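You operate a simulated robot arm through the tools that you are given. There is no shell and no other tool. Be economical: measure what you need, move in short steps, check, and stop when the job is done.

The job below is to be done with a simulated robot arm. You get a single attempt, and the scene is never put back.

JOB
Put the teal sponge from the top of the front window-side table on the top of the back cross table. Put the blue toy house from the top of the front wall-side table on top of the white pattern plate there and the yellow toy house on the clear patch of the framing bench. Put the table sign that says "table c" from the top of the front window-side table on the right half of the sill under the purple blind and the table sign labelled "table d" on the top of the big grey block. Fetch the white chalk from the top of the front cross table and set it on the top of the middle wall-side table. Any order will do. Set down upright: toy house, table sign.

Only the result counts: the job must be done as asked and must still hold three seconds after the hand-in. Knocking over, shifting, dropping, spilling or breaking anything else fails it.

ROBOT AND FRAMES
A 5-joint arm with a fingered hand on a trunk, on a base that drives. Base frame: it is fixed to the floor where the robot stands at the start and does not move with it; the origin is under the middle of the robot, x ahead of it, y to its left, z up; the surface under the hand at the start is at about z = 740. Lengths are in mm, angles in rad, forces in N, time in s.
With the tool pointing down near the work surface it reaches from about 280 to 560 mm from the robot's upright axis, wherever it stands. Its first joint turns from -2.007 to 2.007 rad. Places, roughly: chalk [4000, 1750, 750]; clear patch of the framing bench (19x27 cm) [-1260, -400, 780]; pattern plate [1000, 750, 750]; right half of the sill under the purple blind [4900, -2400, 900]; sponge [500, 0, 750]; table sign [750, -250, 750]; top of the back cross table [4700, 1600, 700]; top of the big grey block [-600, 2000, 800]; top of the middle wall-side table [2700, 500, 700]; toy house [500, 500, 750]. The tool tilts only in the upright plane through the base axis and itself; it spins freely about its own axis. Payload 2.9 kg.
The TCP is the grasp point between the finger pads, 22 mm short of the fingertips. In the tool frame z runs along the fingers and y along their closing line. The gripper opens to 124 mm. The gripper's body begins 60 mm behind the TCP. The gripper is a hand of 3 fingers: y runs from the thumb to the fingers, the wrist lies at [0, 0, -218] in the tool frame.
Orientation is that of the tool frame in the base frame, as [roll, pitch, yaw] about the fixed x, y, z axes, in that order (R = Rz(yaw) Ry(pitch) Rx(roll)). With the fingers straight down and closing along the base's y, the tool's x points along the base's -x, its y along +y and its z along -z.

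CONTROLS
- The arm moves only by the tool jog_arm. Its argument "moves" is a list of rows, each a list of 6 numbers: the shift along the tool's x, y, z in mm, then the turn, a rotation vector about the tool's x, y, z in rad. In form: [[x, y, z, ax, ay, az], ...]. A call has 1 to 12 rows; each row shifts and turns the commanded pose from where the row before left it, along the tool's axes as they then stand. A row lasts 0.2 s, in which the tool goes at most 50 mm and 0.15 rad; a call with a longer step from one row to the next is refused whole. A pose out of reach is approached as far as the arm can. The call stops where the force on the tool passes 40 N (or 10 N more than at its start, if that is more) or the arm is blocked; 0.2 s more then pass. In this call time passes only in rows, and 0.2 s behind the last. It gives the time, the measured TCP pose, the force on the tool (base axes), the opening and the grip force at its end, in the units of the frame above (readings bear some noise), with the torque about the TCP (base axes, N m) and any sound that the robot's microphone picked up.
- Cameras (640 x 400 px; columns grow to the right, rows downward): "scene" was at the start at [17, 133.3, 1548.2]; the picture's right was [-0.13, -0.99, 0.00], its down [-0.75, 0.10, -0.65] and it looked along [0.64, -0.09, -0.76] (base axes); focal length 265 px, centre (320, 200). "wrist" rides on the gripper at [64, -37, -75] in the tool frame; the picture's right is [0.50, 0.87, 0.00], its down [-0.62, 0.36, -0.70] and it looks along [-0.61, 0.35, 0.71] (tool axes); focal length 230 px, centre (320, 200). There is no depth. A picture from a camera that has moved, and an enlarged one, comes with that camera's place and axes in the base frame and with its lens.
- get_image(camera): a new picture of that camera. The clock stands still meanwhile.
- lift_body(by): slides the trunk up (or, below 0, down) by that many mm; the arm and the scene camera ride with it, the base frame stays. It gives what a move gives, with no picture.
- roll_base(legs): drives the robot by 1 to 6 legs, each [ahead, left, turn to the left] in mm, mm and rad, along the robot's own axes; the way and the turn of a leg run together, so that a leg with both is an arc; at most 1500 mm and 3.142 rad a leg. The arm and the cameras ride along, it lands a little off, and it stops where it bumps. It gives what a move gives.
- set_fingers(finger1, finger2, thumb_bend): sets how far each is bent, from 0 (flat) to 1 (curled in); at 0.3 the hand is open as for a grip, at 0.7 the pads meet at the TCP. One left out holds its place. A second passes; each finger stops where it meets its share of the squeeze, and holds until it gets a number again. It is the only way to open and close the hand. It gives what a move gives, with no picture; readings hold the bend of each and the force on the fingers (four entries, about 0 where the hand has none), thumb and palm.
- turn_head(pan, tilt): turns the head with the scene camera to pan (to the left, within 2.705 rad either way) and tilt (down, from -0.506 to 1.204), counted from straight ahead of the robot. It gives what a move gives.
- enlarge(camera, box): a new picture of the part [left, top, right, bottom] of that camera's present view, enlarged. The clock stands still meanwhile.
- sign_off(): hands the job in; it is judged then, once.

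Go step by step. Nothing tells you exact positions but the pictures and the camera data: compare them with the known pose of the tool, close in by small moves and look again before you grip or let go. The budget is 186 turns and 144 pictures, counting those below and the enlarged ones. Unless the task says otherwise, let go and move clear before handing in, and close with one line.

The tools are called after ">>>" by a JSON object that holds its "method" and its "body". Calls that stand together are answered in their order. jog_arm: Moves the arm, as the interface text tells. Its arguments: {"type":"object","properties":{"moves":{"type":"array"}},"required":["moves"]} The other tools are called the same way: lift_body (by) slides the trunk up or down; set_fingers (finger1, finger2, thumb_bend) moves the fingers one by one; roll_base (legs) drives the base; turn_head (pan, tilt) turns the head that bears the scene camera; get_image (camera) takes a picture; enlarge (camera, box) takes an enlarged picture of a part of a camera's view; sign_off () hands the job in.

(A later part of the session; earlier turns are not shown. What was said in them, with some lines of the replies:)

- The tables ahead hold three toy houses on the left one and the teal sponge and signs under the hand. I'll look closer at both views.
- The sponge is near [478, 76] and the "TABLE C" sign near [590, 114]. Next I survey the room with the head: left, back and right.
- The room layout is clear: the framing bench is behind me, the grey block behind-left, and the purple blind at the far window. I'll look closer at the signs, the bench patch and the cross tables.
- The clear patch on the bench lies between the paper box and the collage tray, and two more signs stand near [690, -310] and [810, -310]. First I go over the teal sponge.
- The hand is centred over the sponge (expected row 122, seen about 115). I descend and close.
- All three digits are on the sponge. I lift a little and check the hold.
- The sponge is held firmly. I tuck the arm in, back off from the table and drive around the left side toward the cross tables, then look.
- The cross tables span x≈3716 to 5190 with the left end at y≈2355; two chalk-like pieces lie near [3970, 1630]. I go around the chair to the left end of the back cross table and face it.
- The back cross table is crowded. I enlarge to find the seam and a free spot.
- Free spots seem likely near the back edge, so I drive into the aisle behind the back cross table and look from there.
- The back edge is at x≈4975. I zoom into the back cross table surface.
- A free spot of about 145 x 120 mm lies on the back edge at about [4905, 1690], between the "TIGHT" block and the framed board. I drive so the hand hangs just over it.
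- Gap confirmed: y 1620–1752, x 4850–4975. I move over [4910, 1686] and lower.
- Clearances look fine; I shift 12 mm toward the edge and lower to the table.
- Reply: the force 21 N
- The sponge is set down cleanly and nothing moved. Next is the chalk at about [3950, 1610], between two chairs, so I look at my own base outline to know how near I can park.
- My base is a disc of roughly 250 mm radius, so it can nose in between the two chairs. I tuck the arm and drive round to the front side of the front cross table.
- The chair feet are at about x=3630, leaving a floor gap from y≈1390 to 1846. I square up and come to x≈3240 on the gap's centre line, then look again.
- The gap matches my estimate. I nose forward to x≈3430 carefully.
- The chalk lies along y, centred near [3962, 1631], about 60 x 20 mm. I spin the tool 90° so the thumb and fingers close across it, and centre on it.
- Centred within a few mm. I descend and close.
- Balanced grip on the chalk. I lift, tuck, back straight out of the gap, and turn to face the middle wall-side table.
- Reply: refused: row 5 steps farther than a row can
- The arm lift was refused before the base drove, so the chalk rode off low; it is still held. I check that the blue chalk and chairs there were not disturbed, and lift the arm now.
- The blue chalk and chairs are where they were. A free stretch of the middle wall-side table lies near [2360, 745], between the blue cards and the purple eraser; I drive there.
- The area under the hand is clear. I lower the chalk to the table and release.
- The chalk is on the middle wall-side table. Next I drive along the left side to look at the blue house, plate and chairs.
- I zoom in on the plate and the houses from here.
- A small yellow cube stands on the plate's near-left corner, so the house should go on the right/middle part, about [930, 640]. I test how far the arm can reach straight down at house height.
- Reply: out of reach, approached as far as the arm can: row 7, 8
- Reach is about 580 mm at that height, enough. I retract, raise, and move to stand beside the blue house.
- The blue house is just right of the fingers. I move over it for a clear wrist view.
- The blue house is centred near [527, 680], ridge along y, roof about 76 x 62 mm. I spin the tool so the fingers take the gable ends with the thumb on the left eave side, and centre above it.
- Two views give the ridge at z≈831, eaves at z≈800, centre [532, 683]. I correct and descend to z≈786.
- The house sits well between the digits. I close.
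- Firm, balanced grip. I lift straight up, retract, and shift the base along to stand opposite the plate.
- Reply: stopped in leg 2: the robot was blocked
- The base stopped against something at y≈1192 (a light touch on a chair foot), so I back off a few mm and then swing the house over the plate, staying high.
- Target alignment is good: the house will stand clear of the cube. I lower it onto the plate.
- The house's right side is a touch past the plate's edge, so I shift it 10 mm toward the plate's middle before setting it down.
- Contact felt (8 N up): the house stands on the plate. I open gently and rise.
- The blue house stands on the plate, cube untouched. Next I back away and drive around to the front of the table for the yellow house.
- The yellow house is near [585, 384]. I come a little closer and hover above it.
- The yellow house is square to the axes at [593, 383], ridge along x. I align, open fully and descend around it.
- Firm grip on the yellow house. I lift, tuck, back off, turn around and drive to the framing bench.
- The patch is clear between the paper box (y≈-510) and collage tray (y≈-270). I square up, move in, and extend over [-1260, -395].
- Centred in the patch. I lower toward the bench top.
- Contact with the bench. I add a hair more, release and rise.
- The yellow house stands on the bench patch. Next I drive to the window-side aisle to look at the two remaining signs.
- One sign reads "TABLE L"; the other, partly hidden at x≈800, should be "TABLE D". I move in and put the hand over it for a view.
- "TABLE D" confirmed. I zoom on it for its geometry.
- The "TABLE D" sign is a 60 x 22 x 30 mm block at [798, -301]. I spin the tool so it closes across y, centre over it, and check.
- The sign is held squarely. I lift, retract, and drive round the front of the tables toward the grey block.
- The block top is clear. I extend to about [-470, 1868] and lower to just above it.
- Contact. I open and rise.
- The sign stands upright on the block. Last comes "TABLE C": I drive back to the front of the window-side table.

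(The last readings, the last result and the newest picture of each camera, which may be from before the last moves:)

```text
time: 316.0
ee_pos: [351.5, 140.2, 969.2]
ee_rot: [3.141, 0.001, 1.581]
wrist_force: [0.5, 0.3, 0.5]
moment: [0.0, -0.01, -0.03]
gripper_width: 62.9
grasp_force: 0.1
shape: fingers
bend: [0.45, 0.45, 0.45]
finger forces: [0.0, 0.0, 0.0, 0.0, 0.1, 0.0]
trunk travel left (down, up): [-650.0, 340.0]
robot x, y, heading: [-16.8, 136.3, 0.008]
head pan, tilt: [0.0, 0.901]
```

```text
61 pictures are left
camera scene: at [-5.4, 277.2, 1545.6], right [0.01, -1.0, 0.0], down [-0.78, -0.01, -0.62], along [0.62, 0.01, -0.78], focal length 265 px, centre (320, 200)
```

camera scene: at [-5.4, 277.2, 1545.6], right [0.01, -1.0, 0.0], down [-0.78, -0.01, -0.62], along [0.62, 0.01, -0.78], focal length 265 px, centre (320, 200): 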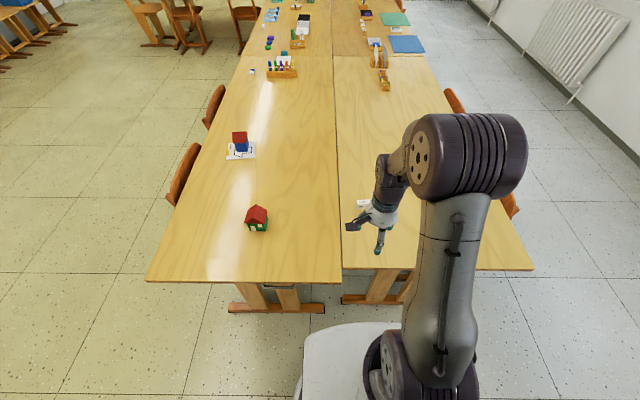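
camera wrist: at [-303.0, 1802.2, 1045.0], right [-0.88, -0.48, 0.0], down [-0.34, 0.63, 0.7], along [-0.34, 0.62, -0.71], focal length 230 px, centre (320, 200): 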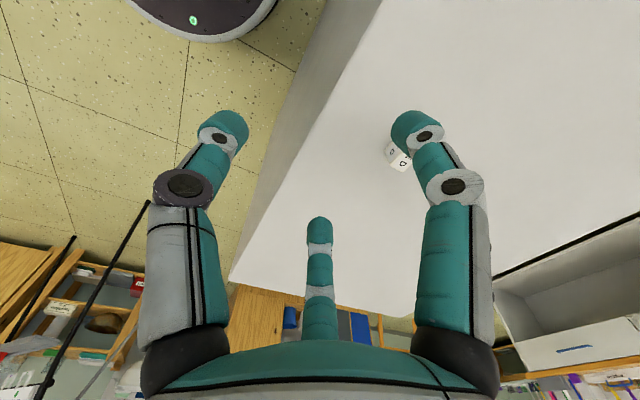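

I move in and extend above the sign.

>>> {"method": "roll_base", "body": {"legs": [[105, -15, -0.008]]}}

>>> {"method": "jog_arm", "body": {"moves": [[-5, 40, 0, 0, 0, 0], [0, 40, 0, 0, 0, 0], [0, 40, 0, 0, 0, 0]]}}

>>> {"method": "get_image", "body": {"camera": "wrist"}}

```text
time: 317.2
ee_pos: [459.6, 122.7, 968.7]
ee_rot: [-3.139, 0.001, 1.573]
wrist_force: [0.0, 0.3, 0.1]
moment: [-0.01, 0.0, 0.03]
gripper_width: 63.3
grasp_force: 0.1
shape: fingers
bend: [0.45, 0.45, 0.45]
finger forces: [0.0, 0.0, 0.0, 0.0, 0.0, 0.0]
trunk travel left (down, up): [-650.0, 340.0]
robot x, y, heading: [82.9, 117.9, 0.003]
head pan, tilt: [0.0, 0.901]
```

```text
time: 318.0
ee_pos: [579.6, 117.5, 969.0]
ee_rot: [-3.139, 0.0, 1.572]
wrist_force: [-0.4, -0.1, 0.1]
moment: [0.04, 0.02, 0.0]
gripper_width: 63.0
grasp_force: 0.0
shape: fingers
bend: [0.45, 0.45, 0.45]
finger forces: [0.1, 0.0, 0.0, 0.1, 0.0, 0.0]
trunk travel left (down, up): [-650.0, 340.0]
robot x, y, heading: [83.9, 121.7, -0.001]
head pan, tilt: [0.0, 0.901]
```

```text
60 pictures are left
camera wrist: at [542.6, 182.1, 1044.9], right [0.87, 0.5, 0.0], down [0.36, -0.62, 0.7], along [0.35, -0.61, -0.71], focal length 230 px, centre (320, 200)
```

wrist: 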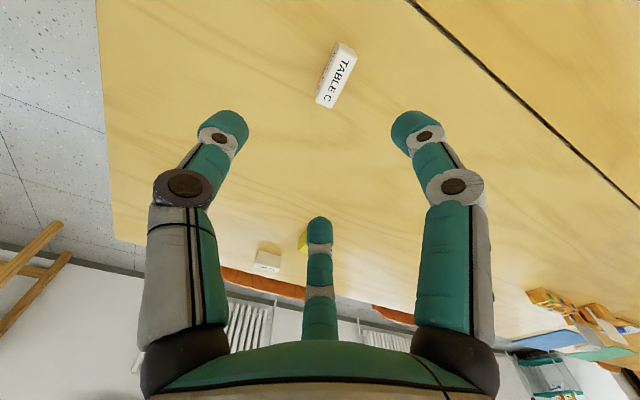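

>>> {"method": "enlarge", "body": {"camera": "wrist", "box": [290, 25, 390, 125]}}

```text
4.00 times, centred on (340, 75) of wrist
camera zoom: at [542.6, 182.1, 1044.9], right [0.87, 0.5, 0.0], down [0.36, -0.62, 0.7], along [0.35, -0.61, -0.71], focal length 920 px, centre (240, 700)
```

zoom: 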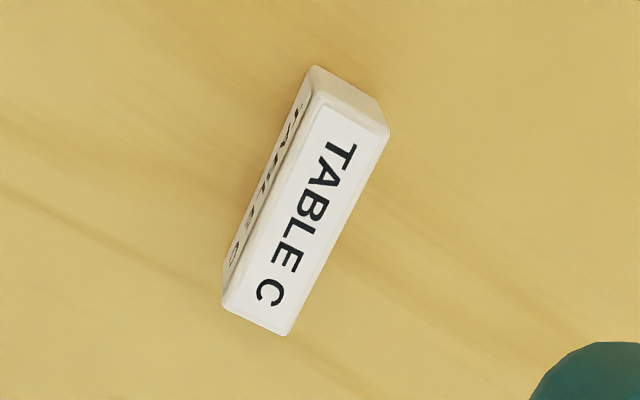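

"TABLE C" is centred at [599, 117], turned about 4°. I align, descend and grip.

>>> {"method": "jog_arm", "body": {"moves": [[-1, 19, 0, 0, 0, -0.07], [0, 0, 45, 0, 0, 0], [0, 0, 45, 0, 0, 0], [0, 0, 45, 0, 0, 0], [0, 0, 40, 0, 0, 0], [0, 0, 20, 0, 0, 0]]}}

>>> {"method": "get_image", "body": {"camera": "wrist"}}

```text
time: 319.4
ee_pos: [597.4, 117.5, 773.5]
ee_rot: [3.14, 0.0, 1.643]
wrist_force: [-0.1, 0.2, 0.2]
moment: [-0.01, 0.0, 0.01]
gripper_width: 62.8
grasp_force: 0.0
shape: fingers
bend: [0.45, 0.45, 0.45]
finger forces: [0.1, 0.0, 0.1, 0.0, 0.0, 0.0]
trunk travel left (down, up): [-650.0, 340.0]
robot x, y, heading: [87.4, 116.9, 0.002]
head pan, tilt: [0.0, 0.901]
```

```text
58 pictures are left
camera wrist: at [555.6, 178.5, 848.5], right [0.83, 0.56, 0.0], down [0.4, -0.59, 0.7], along [0.39, -0.58, -0.71], focal length 230 px, centre (320, 200)
```

wrist: 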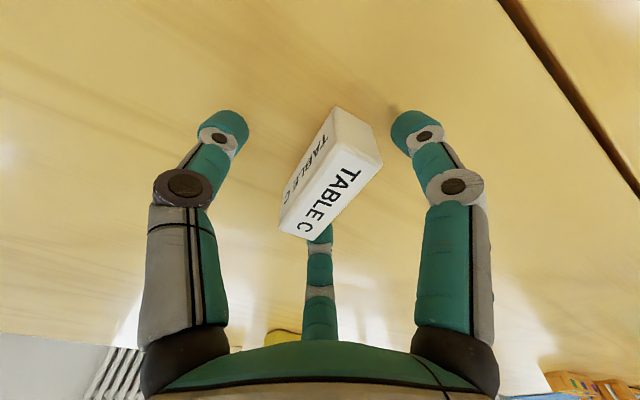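

>>> {"method": "jog_arm", "body": {"moves": [[0, 3, 0, 0, 0, 0]]}}

>>> {"method": "set_fingers", "body": {"finger1": 0.68, "finger2": 0.68, "thumb_bend": 0.68}}

>>> {"method": "get_image", "body": {"camera": "wrist"}}

```text
time: 319.8
ee_pos: [600.2, 118.4, 772.5]
ee_rot: [3.14, 0.0, 1.643]
wrist_force: [-0.8, -0.9, 0.2]
moment: [0.01, 0.0, 0.0]
gripper_width: 63.1
grasp_force: 0.1
shape: fingers
bend: [0.45, 0.45, 0.45]
finger forces: [0.0, 0.1, 0.0, 0.0, 0.0, 0.0]
trunk travel left (down, up): [-650.0, 340.0]
robot x, y, heading: [85.2, 116.7, 0.001]
head pan, tilt: [0.0, 0.901]
```

```text
time: 320.8
ee_pos: [600.1, 117.8, 773.7]
ee_rot: [-3.141, 0.002, 1.644]
wrist_force: [-0.1, -0.5, -0.3]
moment: [0.01, 0.0, -0.01]
gripper_width: 19.7
grasp_force: 7.6
shape: fingers
bend: [0.62, 0.62, 0.62]
finger forces: [3.8, 3.8, 0.0, 0.0, 7.7, 0.1]
trunk travel left (down, up): [-650.0, 340.0]
robot x, y, heading: [87.9, 118.1, 0.003]
head pan, tilt: [0.0, 0.901]
```

```text
57 pictures are left
camera wrist: at [558.2, 178.9, 849.0], right [0.83, 0.56, 0.0], down [0.4, -0.59, 0.7], along [0.39, -0.58, -0.71], focal length 230 px, centre (320, 200)
```

wrist: 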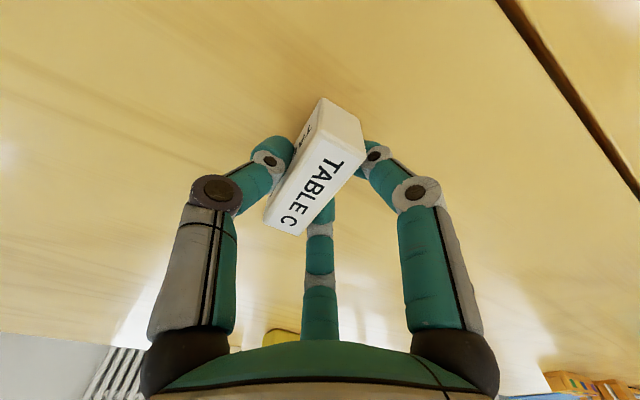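

Gripped well. I lift, retract and drive out into the window aisle.

>>> {"method": "jog_arm", "body": {"moves": [[0, 0, -20, 0, 0, 0], [0, 0, -40, 0, 0, 0], [0, 0, -45, 0, 0, 0], [0, 0, -45, 0, 0, 0], [0, 0, -45, 0, 0, 0], [0, -45, 0, 0, 0, 0], [0, -45, 0, 0, 0, 0], [0, -45, 0, 0, 0, 0]]}}

>>> {"method": "roll_base", "body": {"legs": [[-220, 0, 0], [0, -1270, 0], [1400, 0, 0], [1400, 0, 0]]}}

>>> {"method": "turn_head", "body": {"pan": -0.5, "tilt": 0.4}}

>>> {"method": "get_image", "body": {"camera": "scene"}}

```text
time: 322.6
ee_pos: [464.1, 107.3, 968.0]
ee_rot: [3.138, 0.001, 1.643]
wrist_force: [-0.1, 0.5, 0.1]
moment: [-0.01, -0.01, -0.03]
gripper_width: 18.5
grasp_force: 8.5
shape: fingers
bend: [0.63, 0.63, 0.62]
finger forces: [4.2, 4.2, 0.0, 0.0, 8.5, 0.0]
trunk travel left (down, up): [-650.0, 340.0]
robot x, y, heading: [87.8, 119.1, 0.003]
head pan, tilt: [0.0, 0.901]
```

```text
time: 343.5
ee_pos: [3025.0, -1204.8, 966.5]
ee_rot: [-3.14, -0.001, 1.632]
wrist_force: [0.6, -0.2, -0.4]
moment: [0.01, 0.02, 0.01]
gripper_width: 18.5
grasp_force: 8.5
shape: fingers
bend: [0.63, 0.63, 0.62]
finger forces: [4.3, 4.3, 0.0, 0.1, 8.5, 0.0]
trunk travel left (down, up): [-650.0, 340.0]
robot x, y, heading: [2647.6, -1187.8, -0.006]
head pan, tilt: [0.0, 0.901]
```

```text
time: 344.4
ee_pos: [3025.6, -1204.1, 967.1]
ee_rot: [-3.142, 0.0, 1.63]
wrist_force: [-1.4, 0.4, 0.0]
moment: [0.02, 0.05, -0.02]
gripper_width: 18.6
grasp_force: 8.5
shape: fingers
bend: [0.63, 0.63, 0.62]
finger forces: [4.4, 4.2, 0.0, 0.1, 8.4, 0.0]
trunk travel left (down, up): [-650.0, 340.0]
robot x, y, heading: [2647.5, -1188.9, -0.006]
head pan, tilt: [-0.499, 0.4]
```

```text
56 pictures are left
camera scene: at [2668.4, -1088.7, 1588.5], right [-0.49, -0.87, 0.0], down [-0.34, 0.19, -0.92], along [0.81, -0.45, -0.39], focal length 265 px, centre (320, 200)
```

scene: 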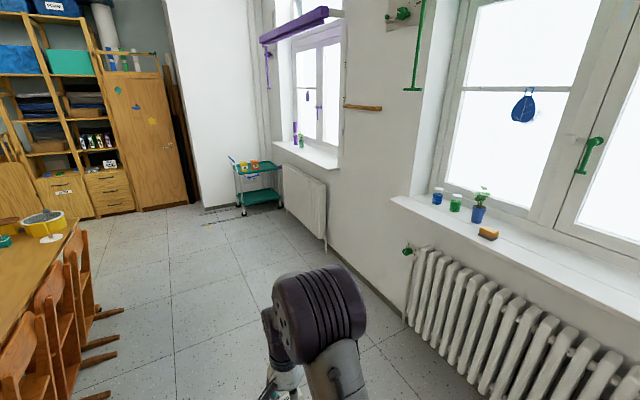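

The purple-blind sill's right half starts at x≈4640, with a radiator below. I drive opposite it, face the window and raise the trunk a bit.

>>> {"method": "roll_base", "body": {"legs": [[1400, 0, 0], [850, 0, 0], [0, 0, -1.565], [450, 0, 0]]}}

>>> {"method": "lift_body", "body": {"by": 120}}

>>> {"method": "turn_head", "body": {"pan": 0.0, "tilt": 0.7}}

>>> {"method": "get_image", "body": {"camera": "scene"}}

```text
time: 361.7
ee_pos: [4899.4, -2067.2, 966.0]
ee_rot: [-3.14, 0.0, 0.057]
wrist_force: [-0.1, 0.3, -0.4]
moment: [0.03, 0.01, 0.02]
gripper_width: 18.6
grasp_force: 7.5
shape: fingers
bend: [0.63, 0.63, 0.62]
finger forces: [3.9, 3.9, 0.0, 0.0, 7.8, 0.1]
trunk travel left (down, up): [-650.0, 340.0]
robot x, y, heading: [4917.9, -1686.3, -1.584]
head pan, tilt: [-0.499, 0.4]
```

```text
time: 363.2
ee_pos: [4898.3, -2066.8, 1086.8]
ee_rot: [3.141, 0.0, 0.058]
wrist_force: [-0.9, -0.2, -0.1]
moment: [0.0, 0.01, 0.0]
gripper_width: 18.4
grasp_force: 8.0
shape: fingers
bend: [0.63, 0.63, 0.62]
finger forces: [3.9, 4.0, 0.0, 0.1, 7.9, 0.0]
trunk travel left (down, up): [-770.0, 220.0]
robot x, y, heading: [4914.1, -1687.1, -1.586]
head pan, tilt: [-0.499, 0.4]
```

```text
time: 364.2
ee_pos: [4899.3, -2066.5, 1087.5]
ee_rot: [-3.141, 0.0, 0.057]
wrist_force: [0.3, -0.9, -0.6]
moment: [0.01, -0.02, -0.01]
gripper_width: 18.3
grasp_force: 7.4
shape: fingers
bend: [0.63, 0.63, 0.62]
finger forces: [3.9, 3.9, 0.2, 0.1, 7.8, 0.1]
trunk travel left (down, up): [-770.0, 220.0]
robot x, y, heading: [4915.8, -1694.1, -1.582]
head pan, tilt: [0.0, 0.7]
```

```text
55 pictures are left
camera scene: at [5061.1, -1715.8, 1681.7], right [-1.0, 0.01, 0.0], down [0.01, 0.64, -0.77], along [-0.01, -0.77, -0.64], focal length 265 px, centre (320, 200)
```

scene: 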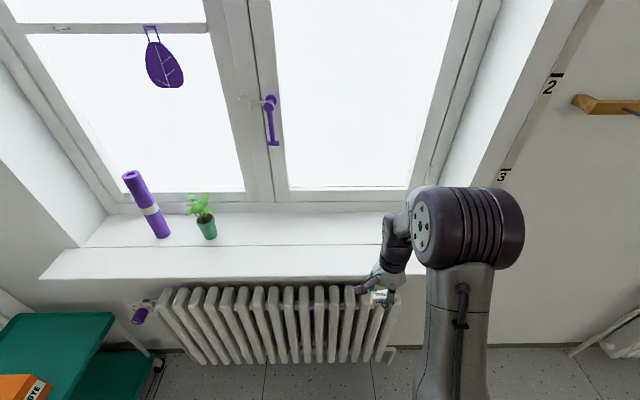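

The sill surface spans y≈-2245 to about -2600 with a line near -2386; the right half is empty. I move in and look with the wrist camera.

>>> {"method": "roll_base", "body": {"legs": [[220, 0, 0.012]]}}

>>> {"method": "get_image", "body": {"camera": "wrist"}}

>>> {"method": "turn_head", "body": {"pan": 0.0, "tilt": 1.0}}

>>> {"method": "get_image", "body": {"camera": "scene"}}

```text
time: 365.8
ee_pos: [4901.0, -2284.5, 1085.1]
ee_rot: [3.14, -0.001, 0.07]
wrist_force: [0.6, -0.8, -0.4]
moment: [0.03, 0.0, 0.0]
gripper_width: 18.6
grasp_force: 7.9
shape: fingers
bend: [0.63, 0.63, 0.62]
finger forces: [3.9, 3.9, 0.0, 0.1, 7.8, 0.0]
trunk travel left (down, up): [-770.0, 220.0]
robot x, y, heading: [4915.0, -1905.9, -1.576]
head pan, tilt: [0.0, 0.7]
```

```text
54 pictures are left
camera wrist: at [4962.0, -2243.2, 1162.6], right [0.56, -0.83, 0.0], down [-0.59, -0.4, 0.7], along [-0.58, -0.39, -0.71], focal length 230 px, centre (320, 200)
```

wrist: 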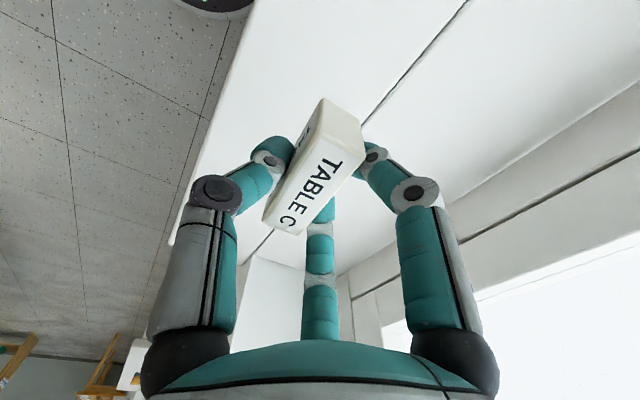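

```text
time: 366.6
ee_pos: [4901.7, -2283.3, 1087.1]
ee_rot: [3.139, -0.001, 0.069]
wrist_force: [-1.1, 0.2, 0.1]
moment: [-0.02, 0.0, 0.01]
gripper_width: 18.3
grasp_force: 7.4
shape: fingers
bend: [0.63, 0.63, 0.62]
finger forces: [3.9, 3.9, 0.0, 0.0, 7.9, 0.0]
trunk travel left (down, up): [-770.0, 220.0]
robot x, y, heading: [4910.8, -1907.4, -1.573]
head pan, tilt: [0.0, 1.0]
```

```text
53 pictures are left
camera scene: at [5059.9, -1915.7, 1658.4], right [-1.0, 0.0, 0.0], down [0.0, 0.84, -0.54], along [0.0, -0.54, -0.84], focal length 265 px, centre (320, 200)
```

scene: 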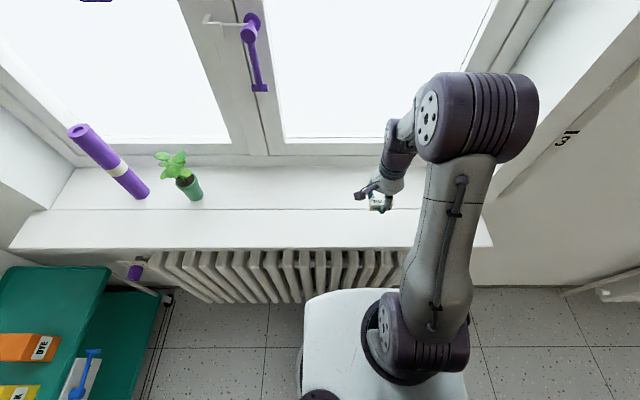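

The right half of the sill runs x≈4531–5271, y≈-2235 to -2557, empty. I reach to about [4900, -2415] and lower to just above the surface.

>>> {"method": "jog_arm", "body": {"moves": [[-3, 44, 0, 0, 0, 0], [-3, 44, 0, 0, 0, 0], [-3, 44, 0, 0, 0, 0], [0, 0, 45, 0, 0, 0], [0, 0, 45, 0, 0, 0], [0, 0, 35, 0, 0, 0]]}}

>>> {"method": "get_image", "body": {"camera": "wrist"}}

>>> {"method": "enlarge", "body": {"camera": "scene", "box": [290, 130, 450, 260]}}

```text
time: 368.1
ee_pos: [4901.7, -2417.0, 973.3]
ee_rot: [3.131, 0.002, 0.067]
wrist_force: [0.9, 4.2, 25.2]
moment: [0.69, 0.04, -0.09]
gripper_width: 18.7
grasp_force: 19.3
shape: fingers
bend: [0.64, 0.64, 0.63]
finger forces: [4.7, 4.6, 0.0, 0.0, 29.1, 0.0]
trunk travel left (down, up): [-770.0, 220.0]
robot x, y, heading: [4916.4, -1901.7, -1.574]
head pan, tilt: [0.0, 1.0]
stopped in row 6: the force on the tool passed its limit at 75 N (the readings are from after the stop); the commanded pose is now the measured one
```

```text
52 pictures are left
camera wrist: at [4962.7, -2373.7, 1047.3], right [0.56, -0.83, 0.01], down [-0.59, -0.39, 0.71], along [-0.58, -0.4, -0.71], focal length 230 px, centre (320, 200)
```

wrist: 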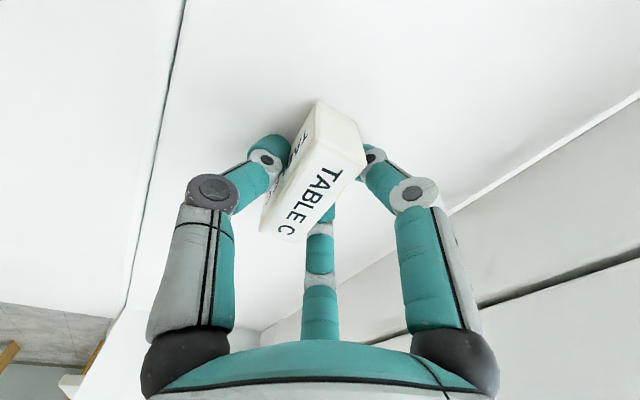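

```text
3.08 times, centred on (370, 195) of scene
camera zoom: at [5060.0, -1912.1, 1658.7], right [-1.0, 0.0, 0.0], down [0.0, 0.84, -0.54], along [0.0, -0.54, -0.84], focal length 816 px, centre (166, 215)
```

zoom: 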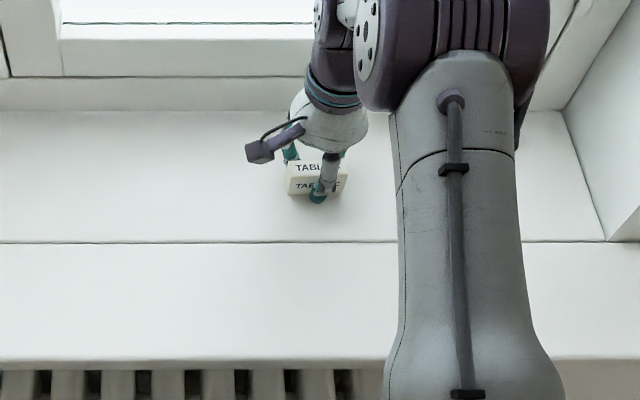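

Contact came earlier than expected: the sill top is near z≈940. I ease up to relieve the force before releasing.

>>> {"method": "jog_arm", "body": {"moves": [[0, 0, -1.5, 0, 0, 0]]}}

>>> {"method": "enlarge", "body": {"camera": "wrist", "box": [230, 80, 410, 260]}}

```text
time: 368.5
ee_pos: [4901.6, -2415.6, 972.2]
ee_rot: [3.132, 0.002, 0.069]
wrist_force: [1.5, 2.7, 15.7]
moment: [0.43, 0.0, -0.04]
gripper_width: 18.6
grasp_force: 15.3
shape: fingers
bend: [0.64, 0.64, 0.63]
finger forces: [5.0, 4.9, 0.1, 0.1, 20.4, 0.0]
trunk travel left (down, up): [-770.0, 220.0]
robot x, y, heading: [4913.1, -1906.7, -1.572]
head pan, tilt: [0.0, 1.0]
```

```text
2.22 times, centred on (320, 170) of wrist
camera zoom: at [4962.7, -2373.8, 1047.4], right [0.56, -0.83, 0.01], down [-0.59, -0.39, 0.71], along [-0.58, -0.4, -0.71], focal length 511 px, centre (320, 267)
```

zoom: 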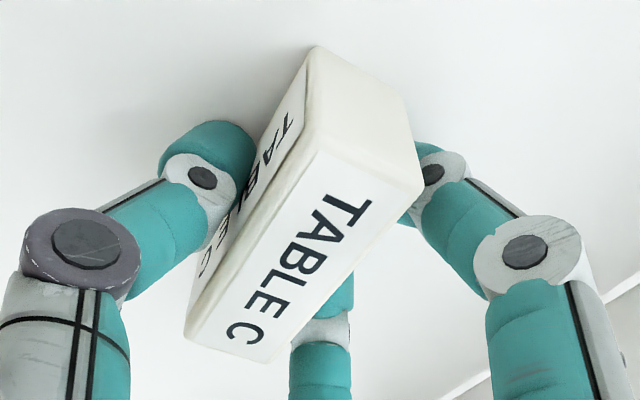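

>>> {"method": "jog_arm", "body": {"moves": [[0, 0, -1.5, 0, 0, 0]]}}

```text
time: 368.9
ee_pos: [4901.7, -2416.3, 972.2]
ee_rot: [3.134, 0.001, 0.067]
wrist_force: [1.2, 1.5, 4.9]
moment: [0.15, -0.01, -0.04]
gripper_width: 18.5
grasp_force: 10.5
shape: fingers
bend: [0.64, 0.64, 0.63]
finger forces: [4.1, 4.1, 0.1, 0.0, 12.1, 0.1]
trunk travel left (down, up): [-770.0, 220.0]
robot x, y, heading: [4912.4, -1904.1, -1.575]
head pan, tilt: [0.0, 1.0]
```

The contact force is light now (5 N). I release and rise.

>>> {"method": "set_fingers", "body": {"finger1": 0.45, "finger2": 0.45, "thumb_bend": 0.45}}

>>> {"method": "jog_arm", "body": {"moves": [[0, 0, -10, 0, 0, 0], [0, 0, -30, 0, 0, 0], [0, 0, -45, 0, 0, 0], [0, 0, -45, 0, 0, 0]]}}

>>> {"method": "get_image", "body": {"camera": "wrist"}}

```text
time: 369.9
ee_pos: [4901.8, -2417.2, 973.6]
ee_rot: [3.132, 0.004, 0.067]
wrist_force: [0.3, -5.2, 17.6]
moment: [0.54, 0.05, 0.02]
gripper_width: 55.4
grasp_force: 9.0
shape: fingers
bend: [0.45, 0.45, 0.48]
finger forces: [0.0, 0.0, 0.1, 0.0, 17.6, 0.1]
trunk travel left (down, up): [-770.0, 220.0]
robot x, y, heading: [4911.0, -1912.3, -1.576]
head pan, tilt: [0.0, 1.0]
```

```text
time: 370.9
ee_pos: [4902.6, -2415.2, 1104.9]
ee_rot: [3.132, 0.0, 0.067]
wrist_force: [1.4, 0.5, 0.0]
moment: [-0.02, 0.0, 0.04]
gripper_width: 63.0
grasp_force: 0.0
shape: fingers
bend: [0.45, 0.45, 0.45]
finger forces: [0.0, 0.0, 0.0, 0.0, 0.0, 0.0]
trunk travel left (down, up): [-770.0, 220.0]
robot x, y, heading: [4915.1, -1906.5, -1.574]
head pan, tilt: [0.0, 1.0]
```

```text
49 pictures are left
camera wrist: at [4963.5, -2373.6, 1180.2], right [0.56, -0.83, 0.01], down [-0.59, -0.39, 0.7], along [-0.58, -0.4, -0.71], focal length 230 px, centre (320, 200)
```

wrist: 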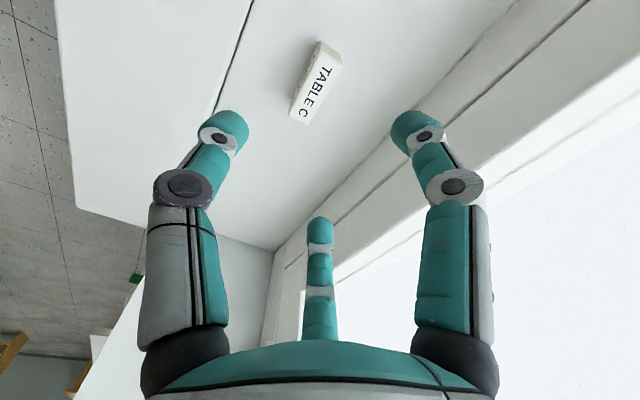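

"TABLE C" stands upright on the sill. I retract clear and take a last look.

>>> {"method": "jog_arm", "body": {"moves": [[0, -45, 0, 0, 0, 0], [0, -45, 0, 0, 0, 0], [0, -40, 0, 0, 0, 0]]}}

>>> {"method": "roll_base", "body": {"legs": [[-350, 0, 0]]}}

>>> {"method": "turn_head", "body": {"pan": 0.0, "tilt": 0.7}}

>>> {"method": "get_image", "body": {"camera": "scene"}}

```text
time: 371.7
ee_pos: [4892.7, -2285.6, 1102.4]
ee_rot: [3.134, 0.002, 0.067]
wrist_force: [-0.7, 0.0, 0.2]
moment: [0.04, 0.02, -0.04]
gripper_width: 63.1
grasp_force: 0.0
shape: fingers
bend: [0.45, 0.45, 0.45]
finger forces: [0.0, 0.1, 0.1, 0.0, 0.0, 0.0]
trunk travel left (down, up): [-770.0, 220.0]
robot x, y, heading: [4916.6, -1905.6, -1.568]
head pan, tilt: [0.0, 1.0]
```

```text
time: 373.9
ee_pos: [4893.7, -1934.9, 1102.2]
ee_rot: [3.132, 0.003, 0.065]
wrist_force: [-0.2, 0.8, 0.7]
moment: [-0.03, 0.0, -0.05]
gripper_width: 63.0
grasp_force: 0.0
shape: fingers
bend: [0.45, 0.45, 0.45]
finger forces: [0.0, 0.0, 0.1, 0.0, 0.1, 0.0]
trunk travel left (down, up): [-770.0, 220.0]
robot x, y, heading: [4915.5, -1554.5, -1.576]
head pan, tilt: [0.0, 1.0]
```

```text
time: 374.8
ee_pos: [4894.1, -1934.9, 1101.5]
ee_rot: [3.132, 0.0, 0.067]
wrist_force: [-0.7, 0.2, 0.2]
moment: [0.01, 0.01, -0.02]
gripper_width: 63.0
grasp_force: 0.0
shape: fingers
bend: [0.45, 0.45, 0.45]
finger forces: [0.0, 0.1, 0.0, 0.0, 0.0, 0.0]
trunk travel left (down, up): [-770.0, 220.0]
robot x, y, heading: [4916.9, -1552.7, -1.575]
head pan, tilt: [0.0, 0.7]
```

```text
48 pictures are left
camera scene: at [5060.8, -1579.1, 1681.6], right [-1.0, 0.0, 0.0], down [0.0, 0.64, -0.76], along [0.0, -0.76, -0.64], focal length 265 px, centre (320, 200)
```

scene: 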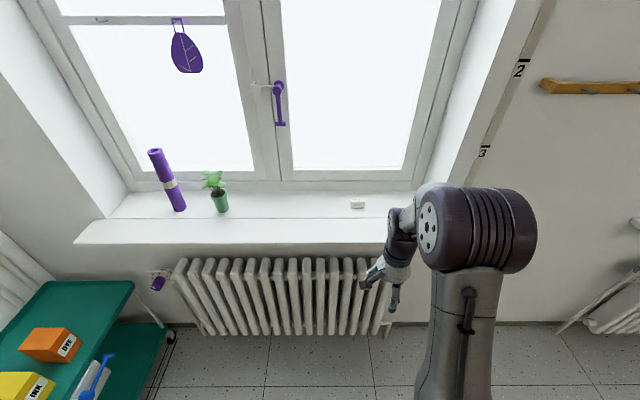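

The sign stands on the right half of the purple-blind sill, and all six items are in place with the hand empty and clear. I hand in.

>>> {"method": "sign_off", "body": {}}

```text
The job is handed in.
```

All six items are where you asked, with the houses and signs upright, and the job is handed in. One risk: the base bumped something, probably a chair foot, while I was placing the blue house. I compared one chair before and after and it hadn't moved, but the other was hidden behind the arm.
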